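You operate a simulated robot arm through the tools that you are given. There is no shell and no other tool.

You run a simulated robot arm. Do the job below in one go: nothing can be reset, and whatever is moved stays where it is left.

TASK
Rub the rust off the link, then brush oil on its middle.
Fine: rub with the blue block; oil from the orange pad; block and brush go back. Set down upright: blue block, brown brush. A coat counts when it lies all over at full strength: go over it till it gets no stronger. What is to be rubbed or washed off counts as gone when no trace of it is left.

Only the result counts: the job must be done as asked and must still hold three seconds after the hand-in. Knocking over, shifting, dropping, spilling or breaking anything else fails it.

THE ROBOT
A 6-joint arm with a two-finger parallel gripper, fixed in place. Base frame: the origin is at the foot of the arm, x ahead of it, y to its left, z up; the work surface is at about z = 0.9. Units: m, degrees, N and s.
With the tool pointing down near the work surface it reaches from about 0.36 to 0.76 m from the base axis. Its first joint turns from -66.0 to 66.0 degrees. Payload 2.45 kg.
The tool frame sits at the grasp point between the pads (the TCP): z along the fingers, y along the line on which they close. The tips reach 0.024 m beyond it. The gripper opens to 0.068 m. The fingers are 0.017 m wide and 0.01 m thick; the gripper's body (0.04 by 0.07 m) begins 0.041 m behind the TCP.
Orientation is that of the tool frame in the base frame, as a unit quaternion [w, x, y, z]. With the fingers straight down and closing along the base's y, the tool's x points along the base's -x, its y along +y and its z along -z.

THE INTERFACE
- The arm moves only by the tool servo_tool. Its argument "motion" is a list of rows, each a list of 7 numbers: the shift along the tool's x, y, z in units of 200 mm (1.0 is 200 mm), then the turn, a rotation vector about the tool's x, y, z in units of 90 degrees (1.0 is 90 degrees), then the finger opening in m, from 0 to 0.068. In form: [[x, y, z, wx, wy, wz, claw], ...]. A call has 1 to 20 rows; each row is the pose to reach, as a shift and turn from the pose commanded when the call began, along the tool's axes at that moment. A call with a number of a shift or a turn outside -1 to 1 is refused whole. A row lasts 0.2 s, in which the tool goes at most 0.05 m and 8.6 degrees; a call with a longer step from one row to the next is refused whole, and so is a gripper value outside its range. A pose out of reach is approached as far as the arm can. The call stops where the force on the tool passes 40 N (or 10 N more than at its start, if that is more) or the arm is blocked; 0.2 s more then pass. Each finger travels about 0.108 m/s and halts on what it meets, pressing with about 30 N; the grip force reading is that of the motor and also rises with nothing between the fingers. The clock runs only during rows and for 0.2 s after the last one: add rows that repeat a pose to give the fingers time. It gives the time, the measured TCP pose, the force on the tool (base axes), the opening and the grip force at its end, in the units of the frame above (readings bear some noise), with the torque about the TCP (base axes, N m) and any sound that the robot's microphone picked up, and new pictures: "show" is both (left out), scene, wrist or none.
- Cameras (640 x 400 px; columns grow to the right, rows downward): "scene" is fixed at [0.1711, 0.42, 1.4809]; the picture's right is [-0.65, -0.76, 0.00], its down [-0.34, 0.30, -0.89] and it looks along [0.67, -0.58, -0.45] (base axes); focal length 320 px, centre (320, 200). "wrist" rides on the gripper at [0.084, 0.011, -0.075] in the tool frame; the picture's right is [-0.13, 0.99, 0.00], its down [-0.60, -0.08, -0.79] and it looks along [-0.79, -0.10, 0.61] (tool axes); focal length 251 px, centre (320, 200). There is no depth. A picture from a camera that has moved, and an enlarged one, comes with that camera's place and axes in the base frame and with its lens. The place of the scene camera against the robot may be out by one fixed shift of up to 0.012 m in any direction.
- enlarge(camera, box): a new picture of the part [left, top, right, bottom] of that camera's present view, enlarged. No time passes.
- finish_job(): hands the job in; it is judged then, once.

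Places have to be worked out from the pictures, the camera data and where the tool is seen. Open the gripper and draw the arm clear of the work before you hand the job in, unless the task says otherwise.

The tools are called after "Emit:" as a command line: name --pt "numbers of a row" for each row, then --argument value for the rest, lists and objects as JSON in quotes. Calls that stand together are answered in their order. servo_tool: Moves the arm, as the interface text tells. Its arguments: {"type":"object","properties":{"motion":{"type":"array","items":{"type":"array","items":{"type":"number"}}},"show":{"type":"string","enum":["both","scene","wrist","none"]}},"required":["motion"]} The other tools are called the same way: enlarge (camera, box) takes an enlarged picture of a part of a camera's view; finish_job () hands the job in.

At the start:

```text
time_s: 0.0
eef_pos: [0.4264, -0.0839, 1.1956]
tcp_rot: [0.0, 0.0, 1.0, 0.0]
wrist_force: [-0.2, -0.3, 0.3]
torque: [0.0, 0.01, -0.02]
width: 0.0682
gripper_force: 0.0
```

scene: 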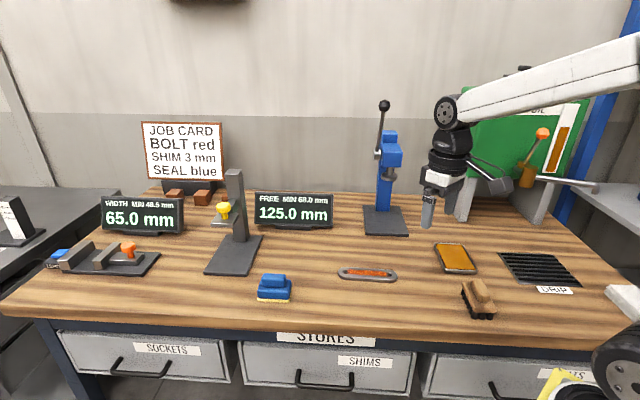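
wrist: 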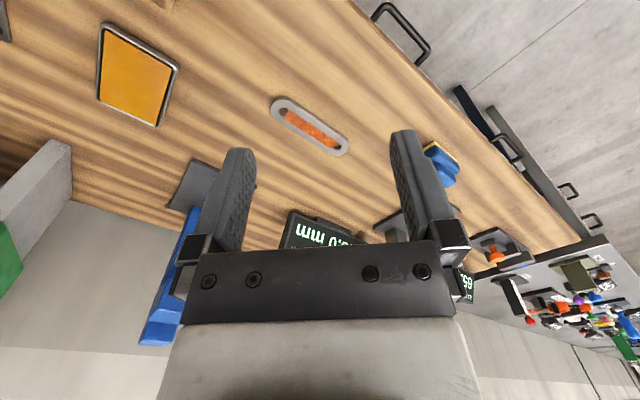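

I'll look closer at the block, link, pad, and brush before moving.

Emit:
enlarge --camera "scene" --box '[240, 230, 420, 340]'

Emit:
enlarge --camera "scene" --box '[410, 220, 590, 330]'

Emit:
enlarge --camera "wrist" --box '[240, 80, 480, 230]'

```text
3.56 times, centred on (330, 285) of scene
camera zoom: at [0.1711, 0.42, 1.4809], right [-0.65, -0.76, 0.0], down [-0.34, 0.3, -0.89], along [0.67, -0.58, -0.45], focal length 1138 px, centre (284, -102)
```

zoom: 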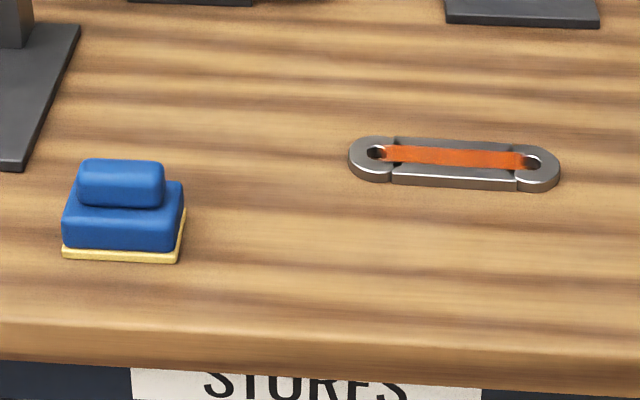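

```text
3.56 times, centred on (500, 275) of scene
camera zoom: at [0.1711, 0.42, 1.4809], right [-0.65, -0.76, 0.0], down [-0.34, 0.3, -0.89], along [0.67, -0.58, -0.45], focal length 1138 px, centre (-320, -67)
```

zoom: 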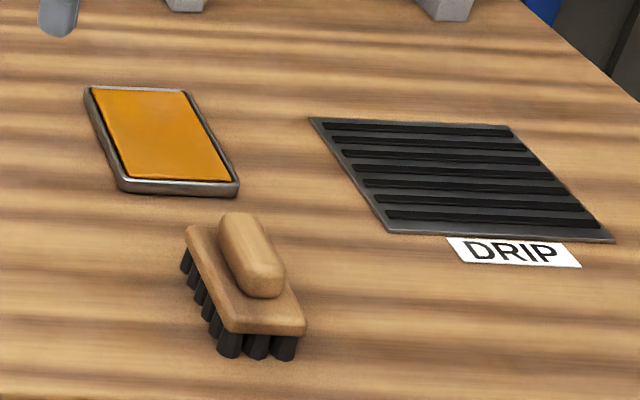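

```text
2.67 times, centred on (360, 155) of wrist
camera zoom: at [0.344, -0.0744, 1.2713], right [0.13, 0.99, 0.0], down [0.6, -0.08, 0.79], along [0.79, -0.1, -0.61], focal length 670 px, centre (213, 320)
```

zoom: 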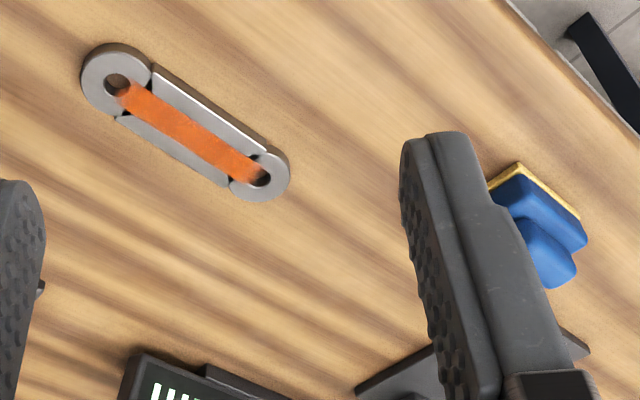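

The block sits near (0.71, 0.105) with its handle along the (0.7, 0.7) direction. The link is near (0.603, -0.122) along the same direction. I'll move partway towards the block, turning the tool by 45°.

Emit:
servo_tool --pt "-0.1125 0.075 0.03125 0 0 -0.0625 0.068" --pt "-0.225 0.15 0.0625 0 0 -0.125 0.068" --pt "-0.3375 0.225 0.09375 0 0 -0.1875 0.068" --pt "-0.45 0.3 0.125 0 0 -0.25 0.068" --pt "-0.5625 0.375 0.15625 0 0 -0.3125 0.068" --pt "-0.675 0.45 0.1875 0 0 -0.375 0.068" --pt "-0.7875 0.525 0.21875 0 0 -0.4375 0.068" --pt "-0.9 0.6 0.25 0 0 -0.5 0.068" --pt "-0.9 0.6 0.25 0 0 -0.5 0.068"

```text
time_s: 2.0
eef_pos: [0.6076, 0.0352, 1.1448]
tcp_rot: [0.0, -0.383, 0.924, 0.0]
wrist_force: [0.3, 0.1, -0.7]
torque: [-0.01, 0.02, 0.02]
width: 0.0681
gripper_force: 0.0
camera wrist: at [0.5414, -0.0165, 1.2208], right [-0.61, 0.79, 0.0], down [0.48, 0.37, 0.79], along [0.63, 0.48, -0.61], focal length 251 px, centre (320, 200)
```

scene: 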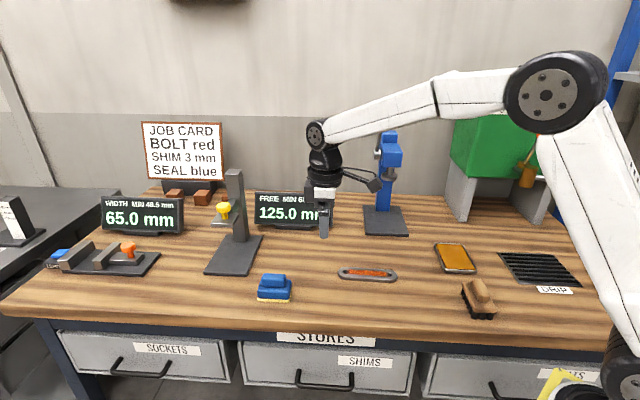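
wrist: 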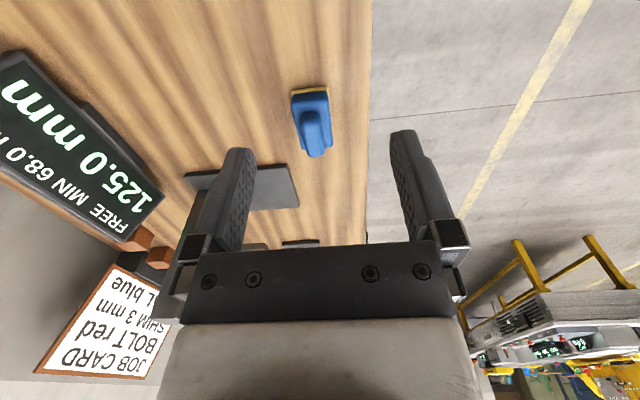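

The block is visible ahead in the wrist view. I'll enlarge it to get its position and height.

Emit:
enlarge --camera "wrist" --box '[260, 75, 380, 165]'

```text
4.44 times, centred on (320, 120) of wrist
camera zoom: at [0.5414, -0.0165, 1.2208], right [-0.61, 0.79, 0.0], down [0.48, 0.37, 0.79], along [0.63, 0.48, -0.61], focal length 1118 px, centre (320, 556)
```

zoom: 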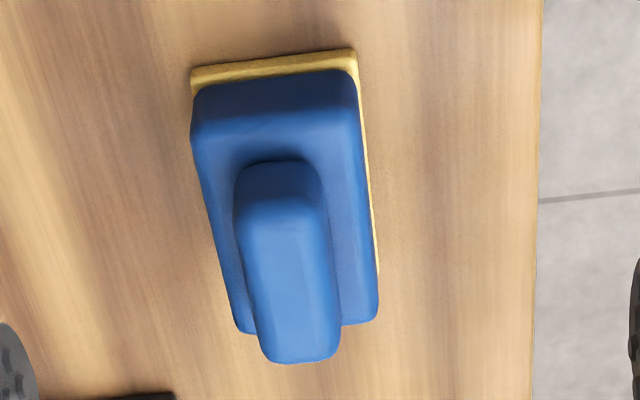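

The block centre comes out near (0.7195, 0.108), with its handle about 0.026 wide at 45° yaw. I'll hover over it at z≈1.03.

Emit:
servo_tool --pt "-0.164 -0.036 0.14 0 0 0 0.068" --pt "-0.327 -0.071 0.287 0 0 0 0.068" --pt "-0.49 -0.107 0.43 0 0 0 0.06" --pt "-0.654 -0.142 0.574 0 0 0 0.05" --pt "-0.654 -0.142 0.574 0 0 0 0.05" --pt "-0.654 -0.142 0.574 0 0 0 0.05"

```text
time_s: 3.4
eef_pos: [0.7207, 0.1067, 1.0318]
tcp_rot: [0.0, -0.383, 0.924, 0.0]
wrist_force: [0.7, 0.5, 1.2]
torque: [-0.02, 0.01, 0.01]
width: 0.0501
gripper_force: 0.1
camera wrist: at [0.6539, 0.0553, 1.1069], right [-0.61, 0.79, 0.0], down [0.48, 0.37, 0.79], along [0.63, 0.48, -0.61], focal length 251 px, centre (320, 200)
```

scene: 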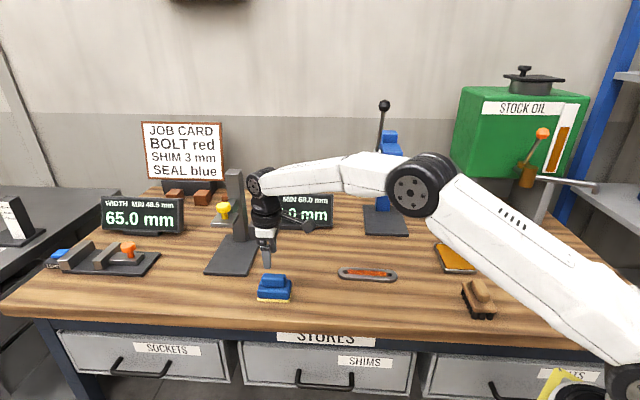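
wrist: 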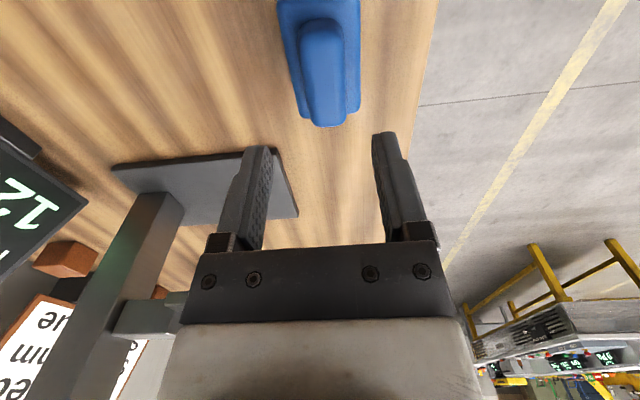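

Alignment looks right: the projected handle end matches where I expected it. I'll descend to about z=0.963, straddling the handle, and check.

Emit:
servo_tool --pt "0 0 0.12 0 0 0 0.05" --pt "0 0 0.22 0 0 0 0.05" --pt "0 0 0.29 0 0 0 0.05" --pt "0 0 0.34 0 0 0 0.05" --pt "0 0 0.34 0 0 0 0.05"

Emit:
enlarge --camera "scene" --box '[230, 230, 330, 310]'

```text
time_s: 4.6
eef_pos: [0.7196, 0.1082, 0.9624]
tcp_rot: [0.0, -0.383, 0.924, -0.001]
wrist_force: [-0.1, -0.3, -0.7]
torque: [-0.01, -0.02, 0.03]
width: 0.0501
gripper_force: 0.1
camera wrist: at [0.6534, 0.0555, 1.038], right [-0.61, 0.79, 0.0], down [0.48, 0.37, 0.79], along [0.63, 0.48, -0.61], focal length 251 px, centre (320, 200)
```

scene: 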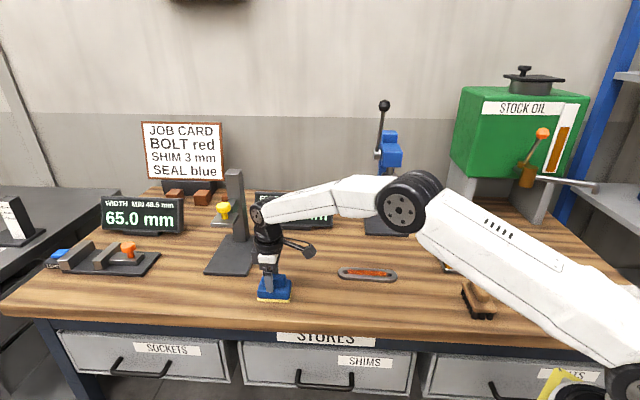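
wrist: 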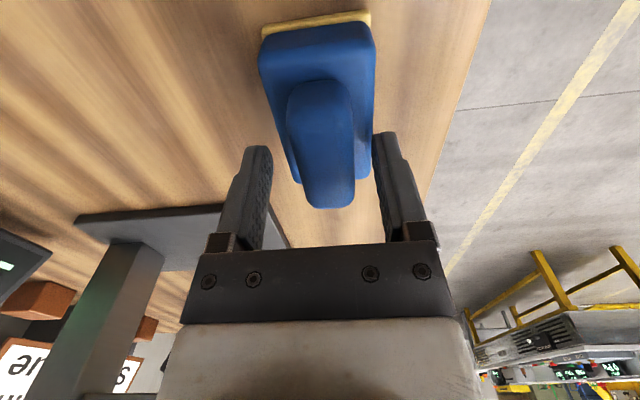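

```text
5.00 times, centred on (280, 270) of scene
camera zoom: at [0.1711, 0.42, 1.4809], right [-0.65, -0.76, 0.0], down [-0.34, 0.3, -0.89], along [0.67, -0.58, -0.45], focal length 1600 px, centre (520, -150)
```

zoom: 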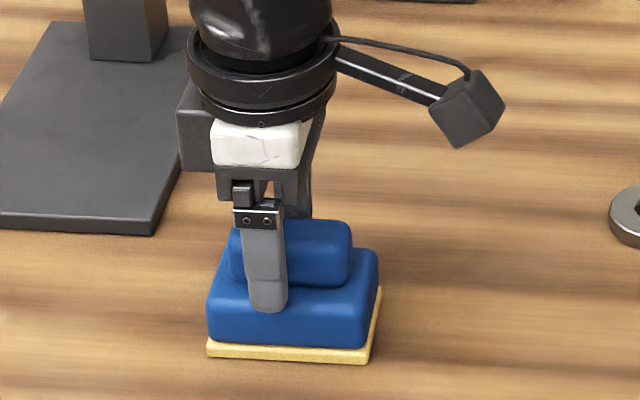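

The fingers straddle the handle, but the scene view puts them about 5 mm too far along its axis. I'll shift back 5 mm, narrow the opening, and lower gently to feel for the top of the body.

Emit:
servo_tool --pt "0.025 0 0 0 0 0 0.036" --pt "0.025 0 0 0 0 0 0.036" --pt "0.025 0 0.01 0 0 0 0.036" --pt "0.025 0 0.015 0 0 0 0.036" --pt "0.025 0 0.015 0 0 0 0.036"

Emit:
enlarge --camera "scene" --box '[240, 240, 310, 305]'

```text
time_s: 5.8
eef_pos: [0.7165, 0.1029, 0.958]
tcp_rot: [0.0, -0.383, 0.924, 0.0]
wrist_force: [0.5, 0.1, 0.2]
torque: [0.01, -0.01, 0.04]
width: 0.036
gripper_force: 0.1
camera wrist: at [0.6498, 0.0518, 1.0352], right [-0.61, 0.79, 0.0], down [0.48, 0.37, 0.79], along [0.63, 0.48, -0.61], focal length 251 px, centre (320, 200)
```

scene: 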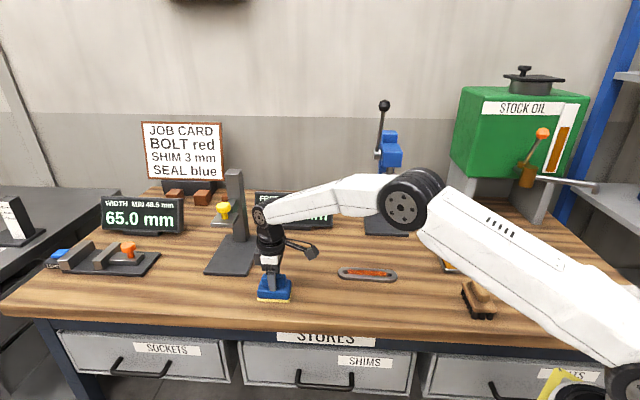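
wrist: 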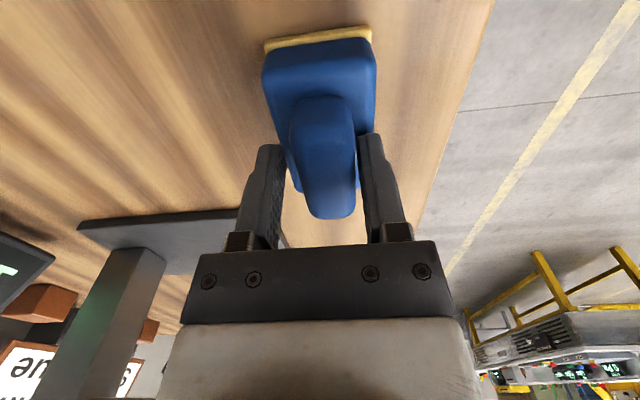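

```text
6.15 times, centred on (275, 272) of scene
camera zoom: at [0.1711, 0.42, 1.4809], right [-0.65, -0.76, 0.0], down [-0.34, 0.3, -0.89], along [0.67, -0.58, -0.45], focal length 1969 px, centre (597, -246)
```

zoom: 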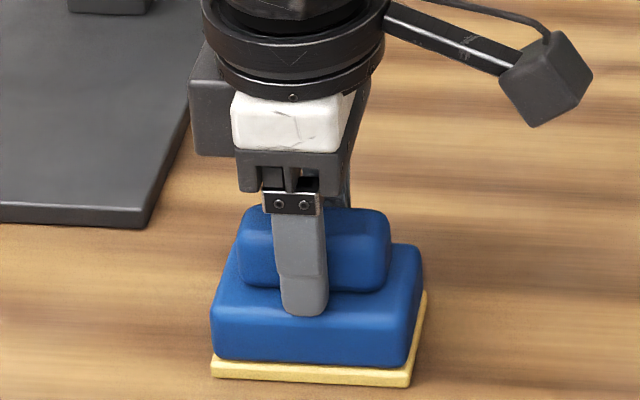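

No contact yet, and the fingers sit around the middle of the handle. I'll close on it.

Emit:
servo_tool --pt "0 0 0 0 0 0 0.02" --pt "0 0 0 0 0 0 0.0" --pt "0 0 0 0 0 0 0.0" --pt "0 0 0 0 0 0 0.0"

```text
time_s: 6.8
eef_pos: [0.7171, 0.1029, 0.959]
tcp_rot: [0.0, -0.382, 0.924, 0.0]
wrist_force: [-0.9, 2.2, -0.4]
torque: [-0.02, 0.01, 0.01]
width: 0.0258
gripper_force: 30.0
camera wrist: at [0.6499, 0.0518, 1.0352], right [-0.61, 0.79, 0.0], down [0.48, 0.37, 0.79], along [0.63, 0.48, -0.61], focal length 251 px, centre (320, 200)
```

scene: 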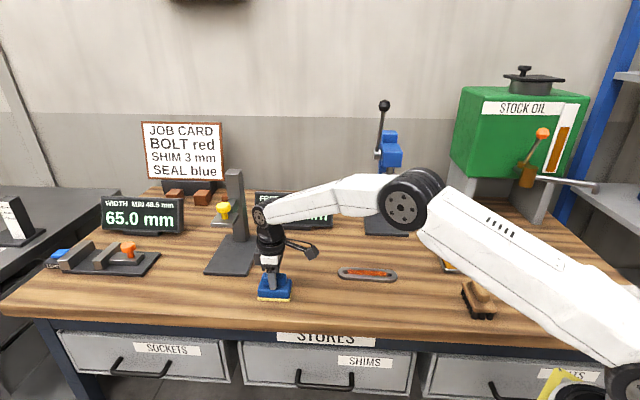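
wrist: 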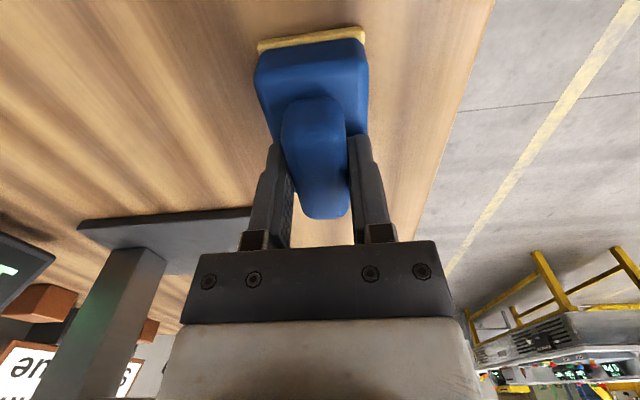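

The block is gripped at width 0.0258; closing slid it about 3 mm in tool −y, which I'll undo when putting it back. Next I'll lift it and carry it halfway towards the link.

Emit:
servo_tool --pt "0 0 -0.05 0 0 0 0.0" --pt "0 0 -0.15 0 0 0 0.0" --pt "0 0 -0.3 0 0 0 0.0" --pt "0 0 -0.45 0 0 0 0.0" --pt "0.05 -0.014 -0.6 0 0 0 0.0" --pt "0.2 -0.053 -0.6 0 0 0 0.0" --pt "0.4 -0.105 -0.6 0 0 0 0.0" --pt "0.6 -0.157 -0.6 0 0 0 0.0" --pt "0.75 -0.196 -0.6 0 0 0 0.0" --pt "0.75 -0.196 -0.6 0 0 0 0.0"

```text
time_s: 9.0
eef_pos: [0.6373, -0.0295, 1.078]
tcp_rot: [0.0, -0.383, 0.924, 0.001]
wrist_force: [-0.9, 0.2, -1.8]
torque: [-0.02, 0.03, 0.0]
width: 0.026
gripper_force: 30.3
camera wrist: at [0.5711, -0.082, 1.1544], right [-0.61, 0.79, 0.0], down [0.48, 0.37, 0.79], along [0.63, 0.48, -0.61], focal length 251 px, centre (320, 200)
```

scene: 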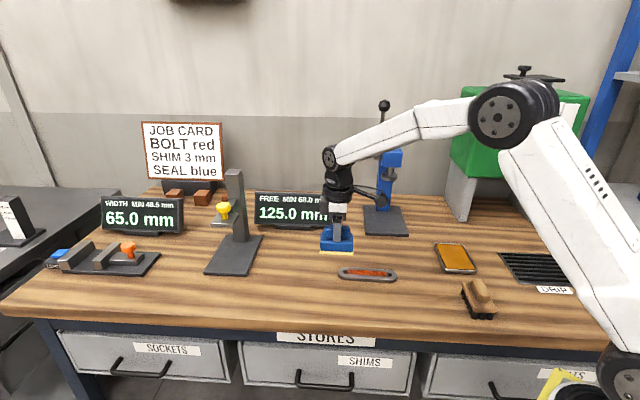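
wrist: 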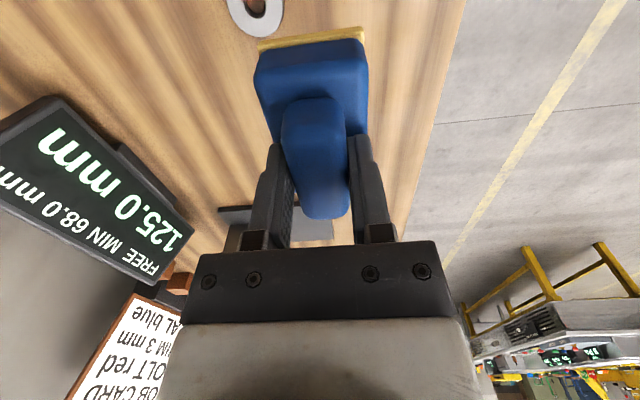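

The grip is holding well. I'll move back and to the side so the wrist camera sees the link beside the block.

Emit:
servo_tool --pt "0.1 0.04 0 0 0 0 0.0" --pt "0.25 0.09 0 0 0 0 0.0" --pt "0.4 0.14 0 0 0 0 0.0" --pt "0.55 0.2 0 0 0 0 0.0" --pt "0.7 0.25 0 0 0 0 0.0" --pt "0.7 0.25 0 0 0 0 0.0" --pt "0.7 0.25 0 0 0 0 0.0"

Emit:
enlarge --camera "wrist" --box '[150, 20, 310, 180]'

```text
time_s: 10.6
eef_pos: [0.5031, -0.094, 1.078]
tcp_rot: [-0.001, -0.382, 0.924, 0.0]
wrist_force: [0.8, 0.0, -1.5]
torque: [0.02, 0.02, -0.01]
width: 0.0257
gripper_force: 30.1
camera wrist: at [0.4367, -0.1454, 1.1546], right [-0.61, 0.79, 0.0], down [0.48, 0.37, 0.79], along [0.63, 0.48, -0.61], focal length 251 px, centre (320, 200)
```

scene: 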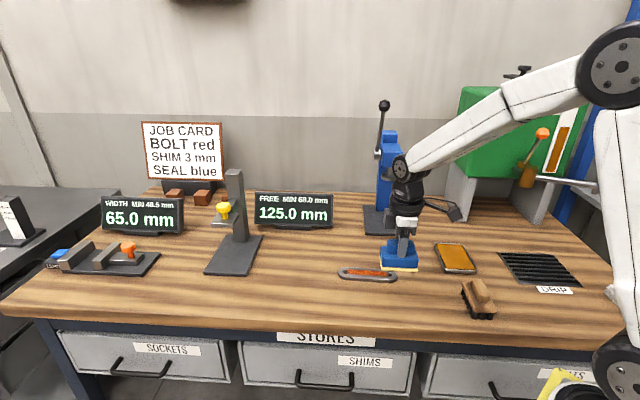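
wrist: 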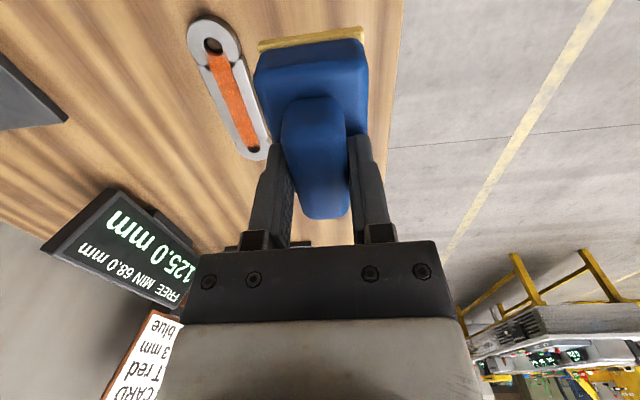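

```text
2.50 times, centred on (230, 100) of wrist
camera zoom: at [0.4367, -0.1454, 1.1546], right [-0.61, 0.79, 0.0], down [0.48, 0.37, 0.79], along [0.63, 0.48, -0.61], focal length 629 px, centre (545, 450)
```

zoom: 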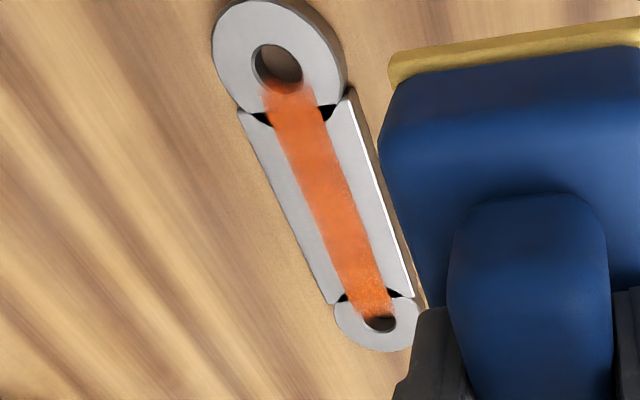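

The link's holes come out at (0.569, -0.164) and (0.654, -0.083), so its centre is near (0.611, -0.1235) at a yaw of about 44°. I'll move the block over the centre and come down to a little above the link.

Emit:
servo_tool --pt "-0.07 -0.12 0 0 0 0 0.0" --pt "-0.14 -0.243 0 0 0 0 0.0" --pt "-0.21 -0.365 0 0 0 0 0.0" --pt "-0.278 -0.486 0.1 0 0 0 0.0" --pt "-0.278 -0.486 0.25 0 0 0 0.0" --pt "-0.278 -0.486 0.4 0 0 0 0.0" --pt "-0.278 -0.486 0.44 0 0 0 0.0" --pt "-0.278 -0.486 0.44 0 0 0 0.0"

Emit:
enlarge --camera "scene" --box '[320, 220, 420, 300]'

```text
time_s: 12.4
eef_pos: [0.6114, -0.1235, 0.9909]
tcp_rot: [0.0, -0.382, 0.924, 0.001]
wrist_force: [0.6, 0.1, -1.8]
torque: [-0.02, -0.03, 0.02]
width: 0.0256
gripper_force: 30.6
camera wrist: at [0.5451, -0.1746, 1.0671], right [-0.61, 0.79, 0.0], down [0.48, 0.37, 0.79], along [0.63, 0.48, -0.61], focal length 251 px, centre (320, 200)
```

scene: 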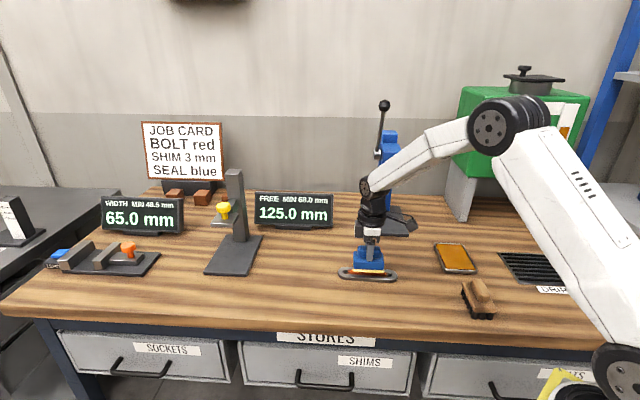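
wrist: 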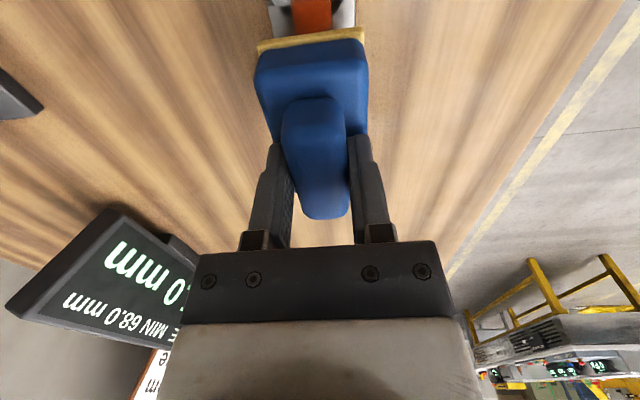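

```text
5.00 times, centred on (370, 260) of scene
camera zoom: at [0.1711, 0.42, 1.4809], right [-0.65, -0.76, 0.0], down [-0.34, 0.3, -0.89], along [0.67, -0.58, -0.45], focal length 1600 px, centre (70, -100)
```

zoom: 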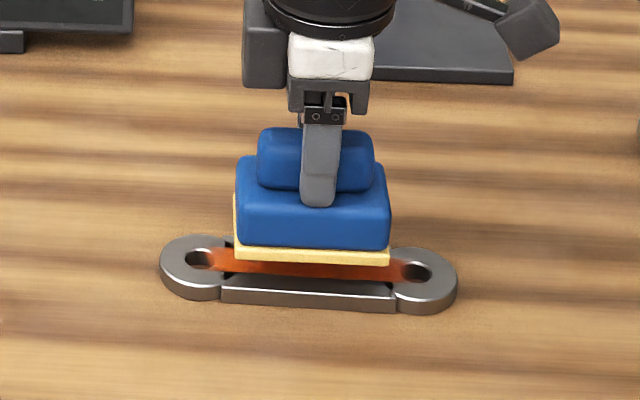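

The block is centred over the link both along and across. I'll descend gently to find contact.

Emit:
servo_tool --pt "0 0 0.04 0 0 0 0.0" --pt "0 0 0.07 0 0 0 0.0" --pt "0 0 0.085 0 0 0 0.0" --pt "0 0 0.09 0 0 0 0.0" --pt "0 0 0.095 0 0 0 0.0" --show "none"

```text
time_s: 13.6
eef_pos: [0.6123, -0.1241, 0.973]
tcp_rot: [0.0, -0.383, 0.924, 0.0]
wrist_force: [0.5, -0.7, -1.7]
torque: [-0.01, 0.03, 0.0]
width: 0.0256
gripper_force: 29.9
```

No contact yet, so I'll continue in 1 mm steps.

Emit:
servo_tool --pt "0 0 0.005 0 0 0 0.0" --pt "0 0 0.01 0 0 0 0.0" --pt "0 0 0.015 0 0 0 0.0" --pt "0 0 0.015 0 0 0 0.0" --show "none"

```text
time_s: 14.6
eef_pos: [0.6103, -0.1239, 0.969]
tcp_rot: [0.0, -0.382, 0.924, -0.001]
wrist_force: [-3.9, 1.6, 6.0]
torque: [0.03, 0.24, 0.0]
width: 0.0256
gripper_force: 29.8
```

Contact is at about 8 N. I'll press half a millimetre more and stroke back and forth along the link.

Emit:
servo_tool --pt "0 0 0.003 0 0 0 0.0" --pt "0.06 0 0.003 0 0 0 0.0" --pt "0.12 0 0.003 0 0 0 0.0" --pt "0.06 0 0.003 0 0 0 0.0" --pt "0 0 0.003 0 0 0 0.0" --pt "-0.06 0 0.003 0 0 0 0.0" --pt "-0.12 0 0.003 0 0 0 0.0" --pt "-0.06 0 0.003 0 0 0 0.0" --pt "0 0 0.003 0 0 0 0.0"

Emit:
enlarge --camera "scene" --box '[320, 220, 420, 300]'

```text
time_s: 16.6
eef_pos: [0.6131, -0.1216, 0.9704]
tcp_rot: [0.002, -0.383, 0.924, -0.001]
wrist_force: [10.6, 12.1, 20.2]
torque: [0.18, 0.19, -0.14]
width: 0.0257
gripper_force: 29.5
camera wrist: at [0.5462, -0.1736, 1.0456], right [-0.61, 0.79, 0.0], down [0.48, 0.37, 0.8], along [0.63, 0.48, -0.61], focal length 251 px, centre (320, 200)
```

scene: 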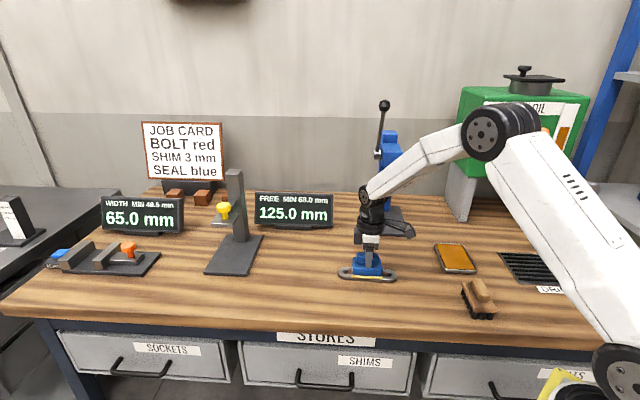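
wrist: 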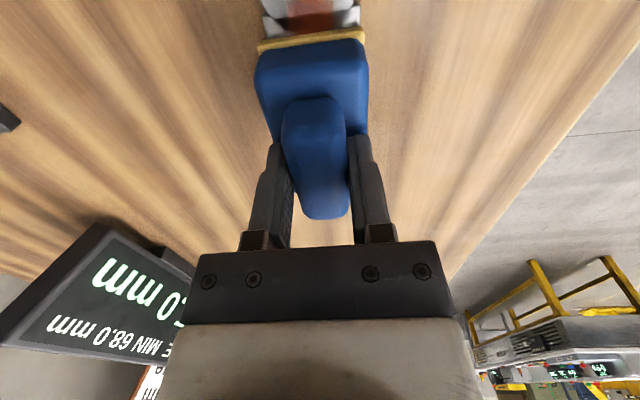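

```text
5.00 times, centred on (370, 260) of scene
camera zoom: at [0.1709, 0.4205, 1.4808], right [-0.65, -0.76, 0.0], down [-0.34, 0.29, -0.89], along [0.68, -0.58, -0.45], focal length 1600 px, centre (70, -100)
```

zoom: 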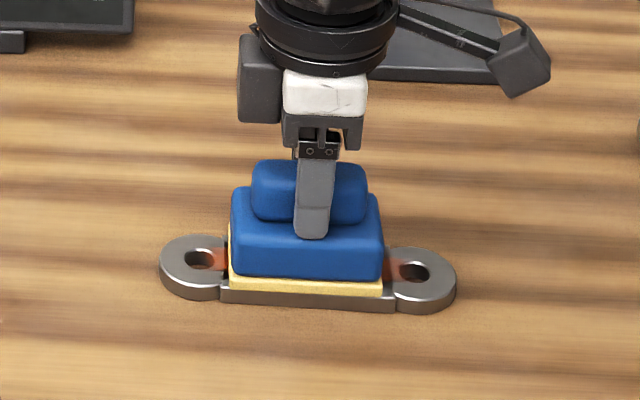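

The link has not moved, and the rust near the holes is fading. I'll keep stroking, with a slightly wider reach.

Emit:
servo_tool --pt "0.07 0 -0.001 0 0 0 0.0" --pt "0.14 0 -0.001 0 0 0 0.0" --pt "0.18 0 -0.001 0 0 0 0.0" --pt "0.1 0 -0.001 0 0 0 0.0" --pt "0.02 0 -0.001 0 0 0 0.0" --pt "-0.06 0 -0.001 0 0 0 0.0" --pt "-0.13 0 -0.001 0 0 0 0.0" --pt "-0.18 0 -0.001 0 0 0 0.0" --pt "-0.1 0 -0.001 0 0 0 0.0" --pt "-0.02 0 -0.001 0 0 0 0.0" --pt "0.06 0 -0.001 0 0 0 0.0" --pt "0.13 0 -0.001 0 0 0 0.0" --pt "0.18 0 -0.001 0 0 0 0.0" --pt "0.1 0 -0.001 0 0 0 0.0" --pt "0.02 0 -0.001 0 0 0 0.0" --pt "-0.06 0 -0.001 0 0 0 0.0" --pt "-0.13 0 -0.001 0 0 0 0.0" --pt "-0.18 0 -0.001 0 0 0 0.0" --pt "-0.1 0 -0.001 0 0 0 0.0" --pt "0 0 -0.001 0 0 0 0.0"

Emit:
enlarge --camera "scene" --box '[320, 220, 420, 300]'

```text
time_s: 20.8
eef_pos: [0.6128, -0.1218, 0.9704]
tcp_rot: [0.002, -0.382, 0.924, 0.0]
wrist_force: [5.3, 6.1, 14.1]
torque: [0.09, 0.13, -0.1]
width: 0.0255
gripper_force: 30.6
camera wrist: at [0.5463, -0.1747, 1.0457], right [-0.61, 0.79, 0.0], down [0.48, 0.37, 0.79], along [0.63, 0.48, -0.61], focal length 251 px, centre (320, 200)
```

scene: 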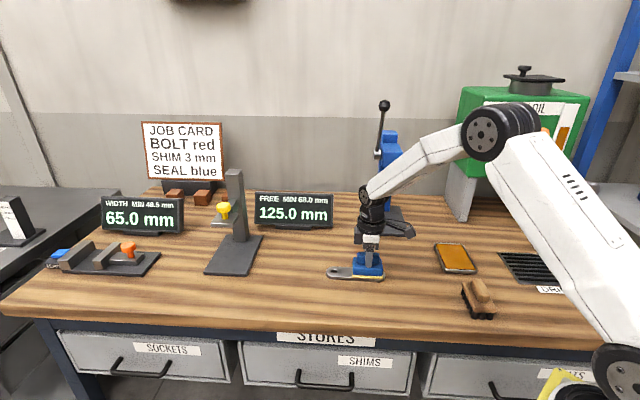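
wrist: 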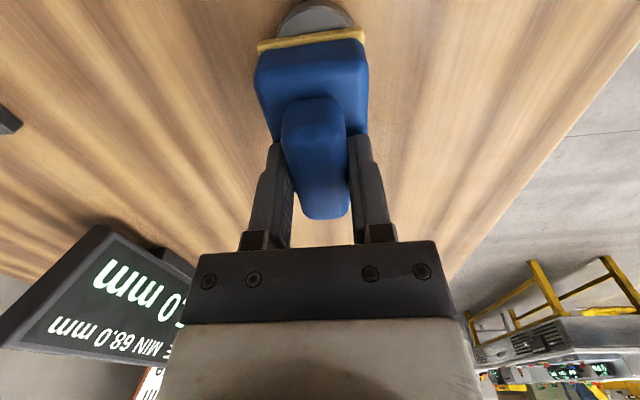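

```text
5.00 times, centred on (370, 260) of scene
camera zoom: at [0.1709, 0.4203, 1.4809], right [-0.65, -0.76, 0.0], down [-0.34, 0.29, -0.89], along [0.68, -0.58, -0.45], focal length 1600 px, centre (70, -100)
```

zoom: 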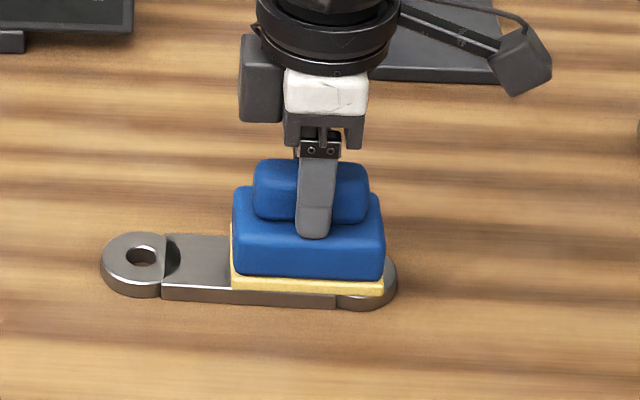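

The link slid about 33 mm along its axis during those strokes, so it isn't fixed. I'll lift off and see how much rust is left.

Emit:
servo_tool --pt "0 0 -0.03 0 0 0 0.0" --pt "0 0 -0.1 0 0 0 0.0" --pt "0 0 -0.25 0 0 0 0.0" --pt "0 0 -0.4 0 0 0 0.0" --pt "0.1 0.1 -0.5 0 0 0 0.0" --pt "0.25 0.2 -0.5 0 0 0 0.0" --pt "0.35 0.35 -0.5 0 0 0 0.0" --pt "0.35 0.45 -0.5 0 0 0 0.0" --pt "0.35 0.45 -0.5 0 0 0 0.0" --pt "0.35 0.45 -0.5 0 0 0 0.0"

Emit:
enlarge --camera "scene" --box '[310, 240, 410, 310]'

Emit:
enlarge --camera "wrist" --box '[150, 20, 310, 180]'

```text
time_s: 23.0
eef_pos: [0.498, -0.1109, 1.0697]
tcp_rot: [0.0, -0.383, 0.924, 0.0]
wrist_force: [-0.2, -0.1, -3.2]
torque: [-0.01, 0.03, 0.03]
width: 0.0258
gripper_force: 30.0
camera wrist: at [0.4317, -0.1614, 1.1454], right [-0.61, 0.79, 0.0], down [0.48, 0.37, 0.79], along [0.63, 0.48, -0.61], focal length 251 px, centre (320, 200)
```

scene: 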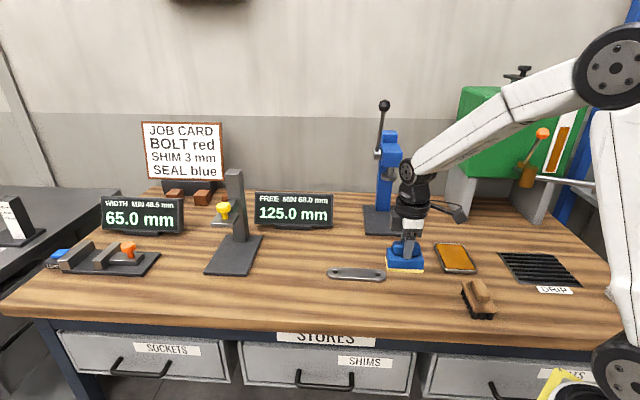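
wrist: 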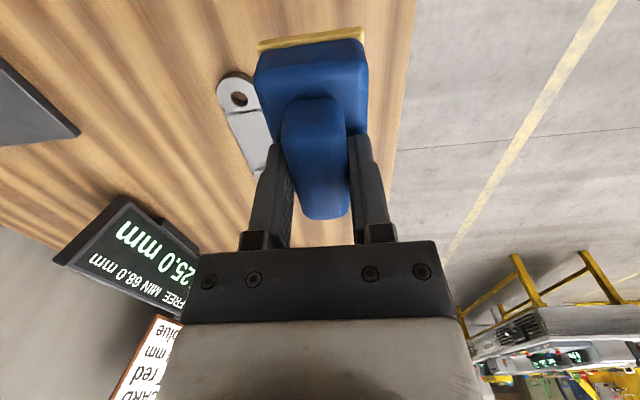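

```text
5.71 times, centred on (360, 275) of scene
camera zoom: at [0.1711, 0.42, 1.4809], right [-0.65, -0.76, 0.0], down [-0.34, 0.3, -0.89], along [0.67, -0.58, -0.45], focal length 1828 px, centre (91, -229)
```

zoom: 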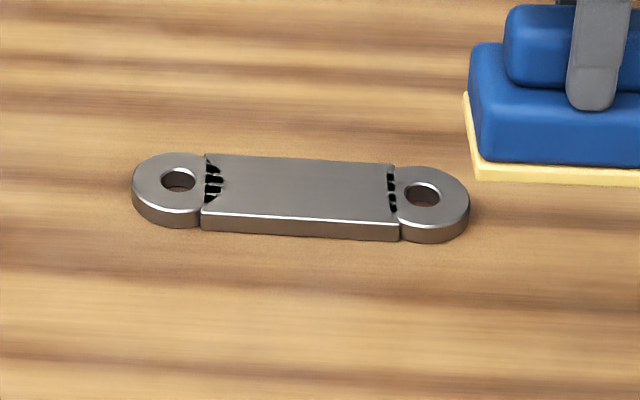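

```text
2.50 times, centred on (230, 100) of wrist
camera zoom: at [0.4317, -0.1614, 1.1454], right [-0.61, 0.79, 0.0], down [0.48, 0.37, 0.79], along [0.63, 0.48, -0.61], focal length 629 px, centre (545, 450)
```

zoom: 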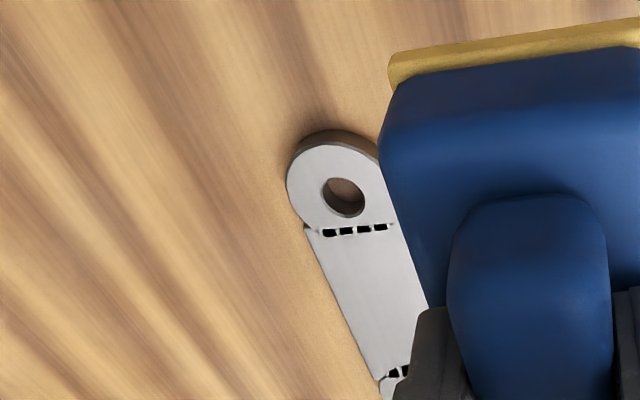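

No rust is visible on the link from here. Before I put the block back I'll move sideways for an unobstructed close look at the whole surface.

Emit:
servo_tool --pt "0.05 0.12 0 0 0 0 0.0" --pt "0.1 0.24 0 0 0 0 0.0" --pt "0.1 0.3 0 0 0 0 0.0" --pt "0.1 0.3 0 0 0 0 0.0"

Emit:
enlarge --camera "wrist" --box '[150, 60, 270, 180]'

Emit:
enlarge --camera "scene" --box '[322, 258, 392, 290]'

```text
time_s: 24.0
eef_pos: [0.4432, -0.0809, 1.0701]
tcp_rot: [0.0, -0.383, 0.924, 0.0]
wrist_force: [0.1, -0.2, -1.9]
torque: [0.01, 0.0, -0.01]
width: 0.0257
gripper_force: 29.5
camera wrist: at [0.3755, -0.1321, 1.145], right [-0.61, 0.79, 0.0], down [0.48, 0.37, 0.79], along [0.63, 0.48, -0.61], focal length 251 px, centre (320, 200)
```

scene: 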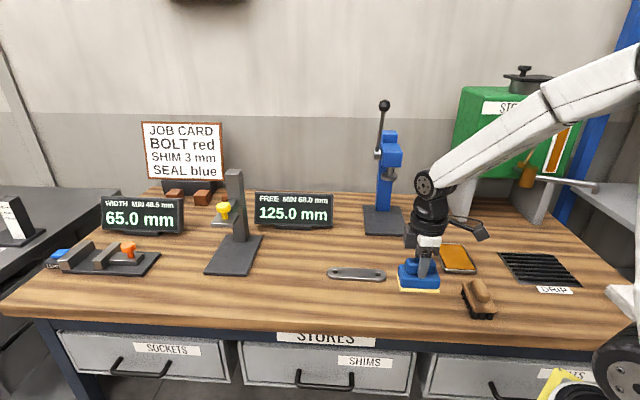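
wrist: 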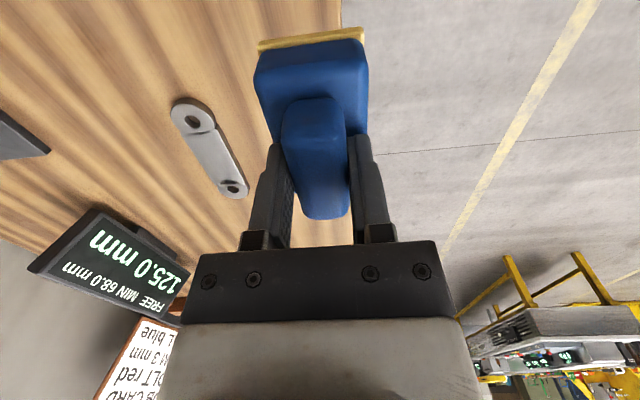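

```text
3.33 times, centred on (210, 120) of wrist
camera zoom: at [0.3755, -0.1321, 1.145], right [-0.61, 0.79, 0.0], down [0.48, 0.37, 0.79], along [0.63, 0.48, -0.61], focal length 838 px, centre (687, 467)
```

zoom: 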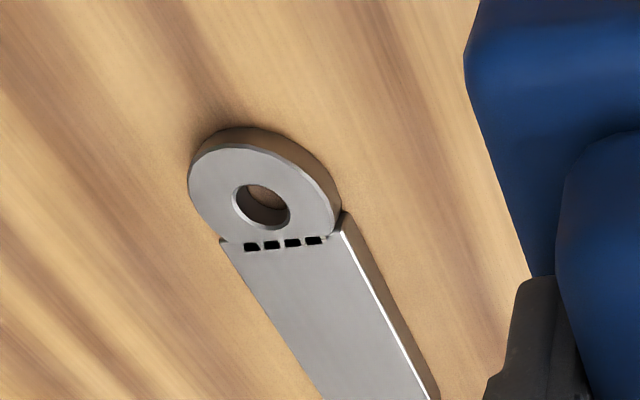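

```text
9.14 times, centred on (357, 274) of scene
camera zoom: at [0.1711, 0.42, 1.4809], right [-0.65, -0.76, 0.0], down [-0.34, 0.3, -0.89], along [0.67, -0.58, -0.45], focal length 2925 px, centre (-18, -477)
```

zoom: 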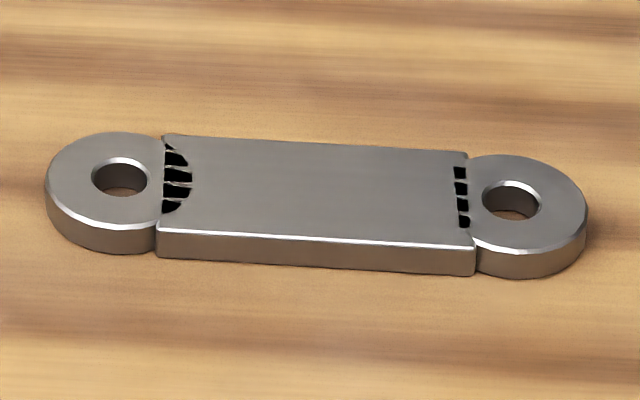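

The link looks clean and has kept its yaw; its centre is now about 31 mm further along its axis, near (0.633, -0.1015). I'll go back over it. A light rub makes sure no trace is left, and a firmer one-way stroke towards the base should drag the link back to its old place.

Emit:
servo_tool --pt "-0.1 -0.15 0 0 0 0 0.0" --pt "-0.22 -0.3 0 0 0 0 0.0" --pt "-0.35 -0.45 0 0 0 0 0.0" --pt "-0.48 -0.6 0 0 0 0 0.0" --pt "-0.599 -0.744 0 0 0 0 0.0" --pt "-0.599 -0.744 0.15 0 0 0 0.0" --pt "-0.599 -0.744 0.3 0 0 0 0.0" --pt "-0.599 -0.744 0.42 0 0 0 0.0" --pt "-0.599 -0.744 0.47 0 0 0 0.0" --pt "-0.599 -0.744 0.485 0 0 0 0.0" --pt "-0.599 -0.744 0.485 0 0 0 0.0"

Emit:
enlarge --camera "scene" --box '[310, 220, 410, 300]'

```text
time_s: 26.4
eef_pos: [0.6324, -0.1014, 0.972]
tcp_rot: [0.0, -0.382, 0.924, -0.001]
wrist_force: [-0.6, 0.4, -2.0]
torque: [-0.02, 0.04, 0.01]
width: 0.0258
gripper_force: 30.4
camera wrist: at [0.5656, -0.1533, 1.0475], right [-0.61, 0.79, 0.0], down [0.48, 0.37, 0.79], along [0.63, 0.48, -0.61], focal length 251 px, centre (320, 200)
```

scene: 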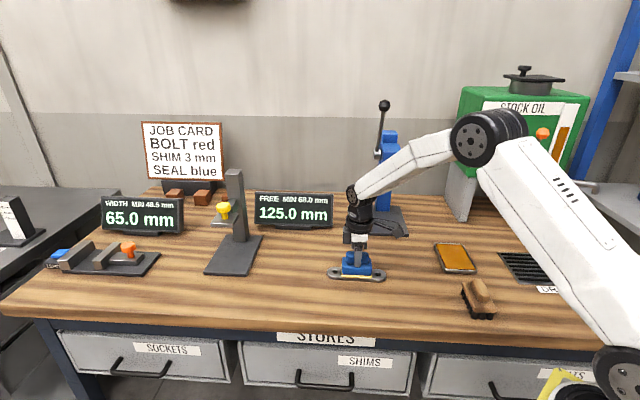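
wrist: 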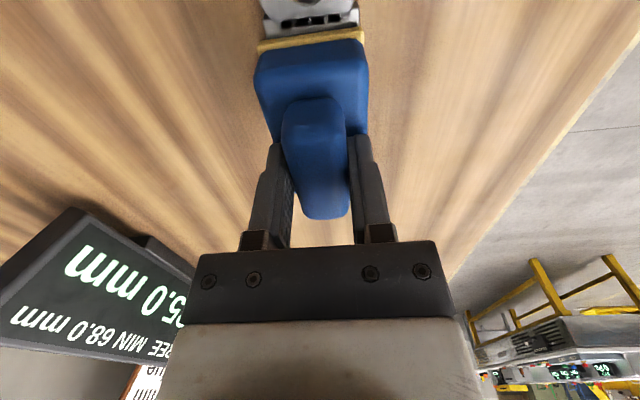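

```text
5.00 times, centred on (360, 260) of scene
camera zoom: at [0.1711, 0.42, 1.4809], right [-0.65, -0.76, 0.0], down [-0.34, 0.3, -0.89], along [0.67, -0.58, -0.45], focal length 1600 px, centre (120, -100)
```

zoom: 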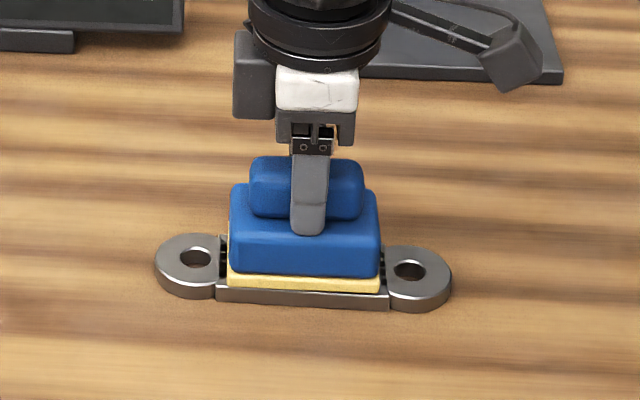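

The block is centred on the link again. I'll lower it gently to light contact.

Emit:
servo_tool --pt "0 0 0.003 0 0 0 0.0" --pt "0 0 0.006 0 0 0 0.0" --pt "0 0 0.009 0 0 0 0.0" --pt "0 0 0.009 0 0 0 0.0" --show "none"

```text
time_s: 27.4
eef_pos: [0.632, -0.1025, 0.97]
tcp_rot: [0.0, -0.384, 0.924, 0.0]
wrist_force: [-0.4, -0.2, -2.1]
torque: [0.03, 0.04, 0.01]
width: 0.0256
gripper_force: 29.7
```

Emit:
servo_tool --pt "0 0 0.003 0 0 0 0.0" --pt "0 0 0.006 0 0 0 0.0" --pt "0 0 0.006 0 0 0 0.0" --show "none"

```text
time_s: 28.2
eef_pos: [0.6317, -0.1018, 0.9697]
tcp_rot: [0.0, -0.383, 0.924, 0.0]
wrist_force: [-6.1, 1.4, 11.5]
torque: [0.1, 0.34, -0.01]
width: 0.0257
gripper_force: 30.0
```

Contact is at about 13 N. I'll ease off slightly and make light strokes of ±24 mm, a range that did not shift the link before.

Emit:
servo_tool --pt "0.0 0 -0.002 0 0 0 0.0" --pt "0.05 0 -0.002 0 0 0 0.0" --pt "0.1 0 -0.002 0 0 0 0.0" --pt "0.12 0 -0.002 0 0 0 0.0" --pt "0.07 0 -0.002 0 0 0 0.0" --pt "0.02 0 -0.002 0 0 0 0.0" --pt "-0.03 0 -0.002 0 0 0 0.0" --pt "-0.08 0 -0.002 0 0 0 0.0" --pt "-0.12 0 -0.002 0 0 0 0.0" --pt "-0.07 0 -0.002 0 0 0 0.0" --pt "-0.02 0 -0.002 0 0 0 0.0" --pt "0.03 0 -0.002 0 0 0 0.0" --pt "0.08 0 -0.002 0 0 0 0.0" --pt "0.12 0 -0.002 0 0 0 0.0"

Emit:
enlarge --camera "scene" --box '[310, 220, 410, 300]'

```text
time_s: 31.2
eef_pos: [0.6154, -0.118, 0.969]
tcp_rot: [0.0, -0.383, 0.924, 0.0]
wrist_force: [5.4, 5.2, 14.7]
torque: [0.23, -0.09, -0.11]
width: 0.0255
gripper_force: 29.8
camera wrist: at [0.5484, -0.17, 1.0458], right [-0.61, 0.79, 0.0], down [0.48, 0.37, 0.79], along [0.63, 0.48, -0.61], focal length 251 px, centre (320, 200)
```

scene: 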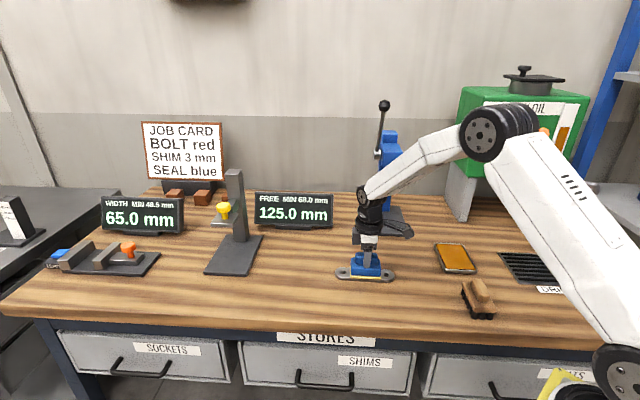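
wrist: 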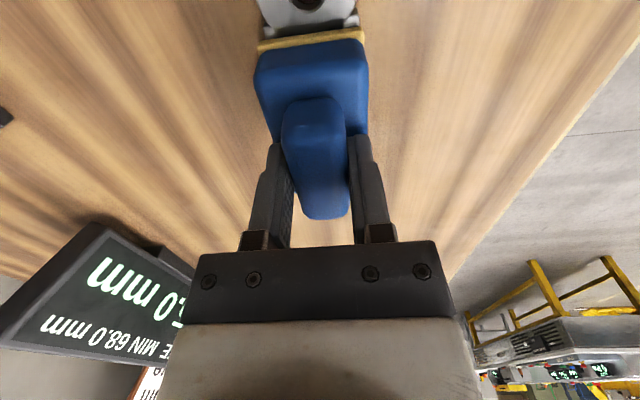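

```text
5.00 times, centred on (360, 260) of scene
camera zoom: at [0.1709, 0.4202, 1.4809], right [-0.65, -0.76, 0.0], down [-0.34, 0.29, -0.89], along [0.68, -0.58, -0.45], focal length 1600 px, centre (120, -100)
```

zoom: 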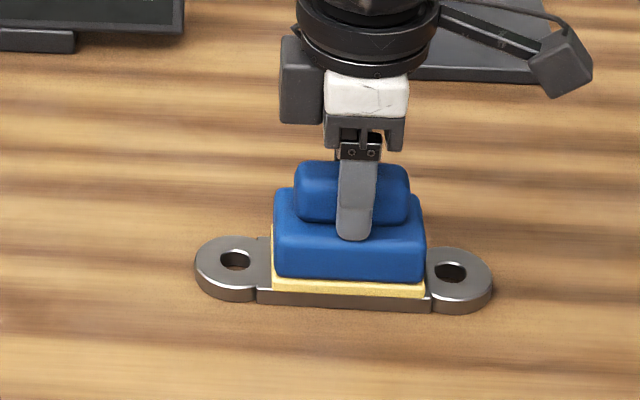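

The link is moving back with the block and is now about 9 mm short of where it started. I'll continue the same stroke by 9–10 mm.

Emit:
servo_tool --pt "0.02 0 0 0 0 0 0.0" --pt "0.04 0 0 0 0 0 0.0" --pt "0.05 0 0 0 0 0 0.0"

Emit:
enlarge --camera "scene" --box '[310, 220, 410, 300]'

```text
time_s: 32.0
eef_pos: [0.6079, -0.1249, 0.9706]
tcp_rot: [0.001, -0.383, 0.924, -0.001]
wrist_force: [4.8, 6.7, 17.8]
torque: [0.24, 0.03, -0.03]
width: 0.0254
gripper_force: 30.1
camera wrist: at [0.5418, -0.177, 1.0458], right [-0.61, 0.79, 0.0], down [0.48, 0.37, 0.79], along [0.63, 0.48, -0.61], focal length 251 px, centre (320, 200)
```

scene: 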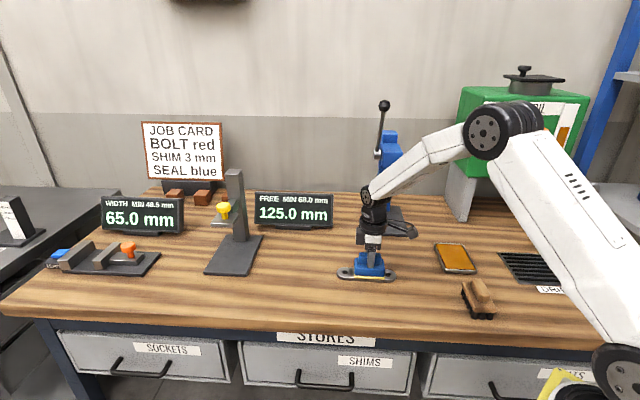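
wrist: 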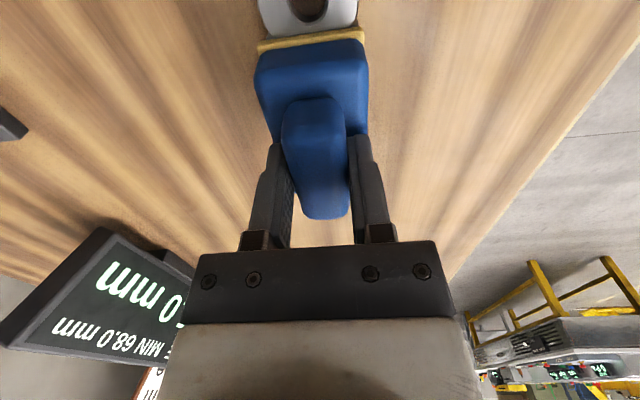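

```text
5.00 times, centred on (360, 260) of scene
camera zoom: at [0.1709, 0.4203, 1.4809], right [-0.65, -0.76, 0.0], down [-0.34, 0.29, -0.89], along [0.68, -0.58, -0.45], focal length 1600 px, centre (120, -100)
```

zoom: 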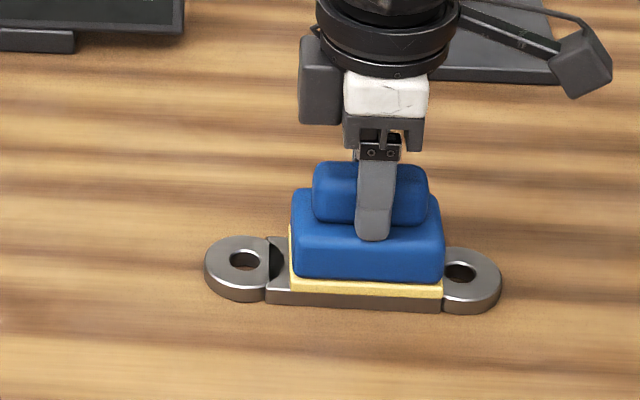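

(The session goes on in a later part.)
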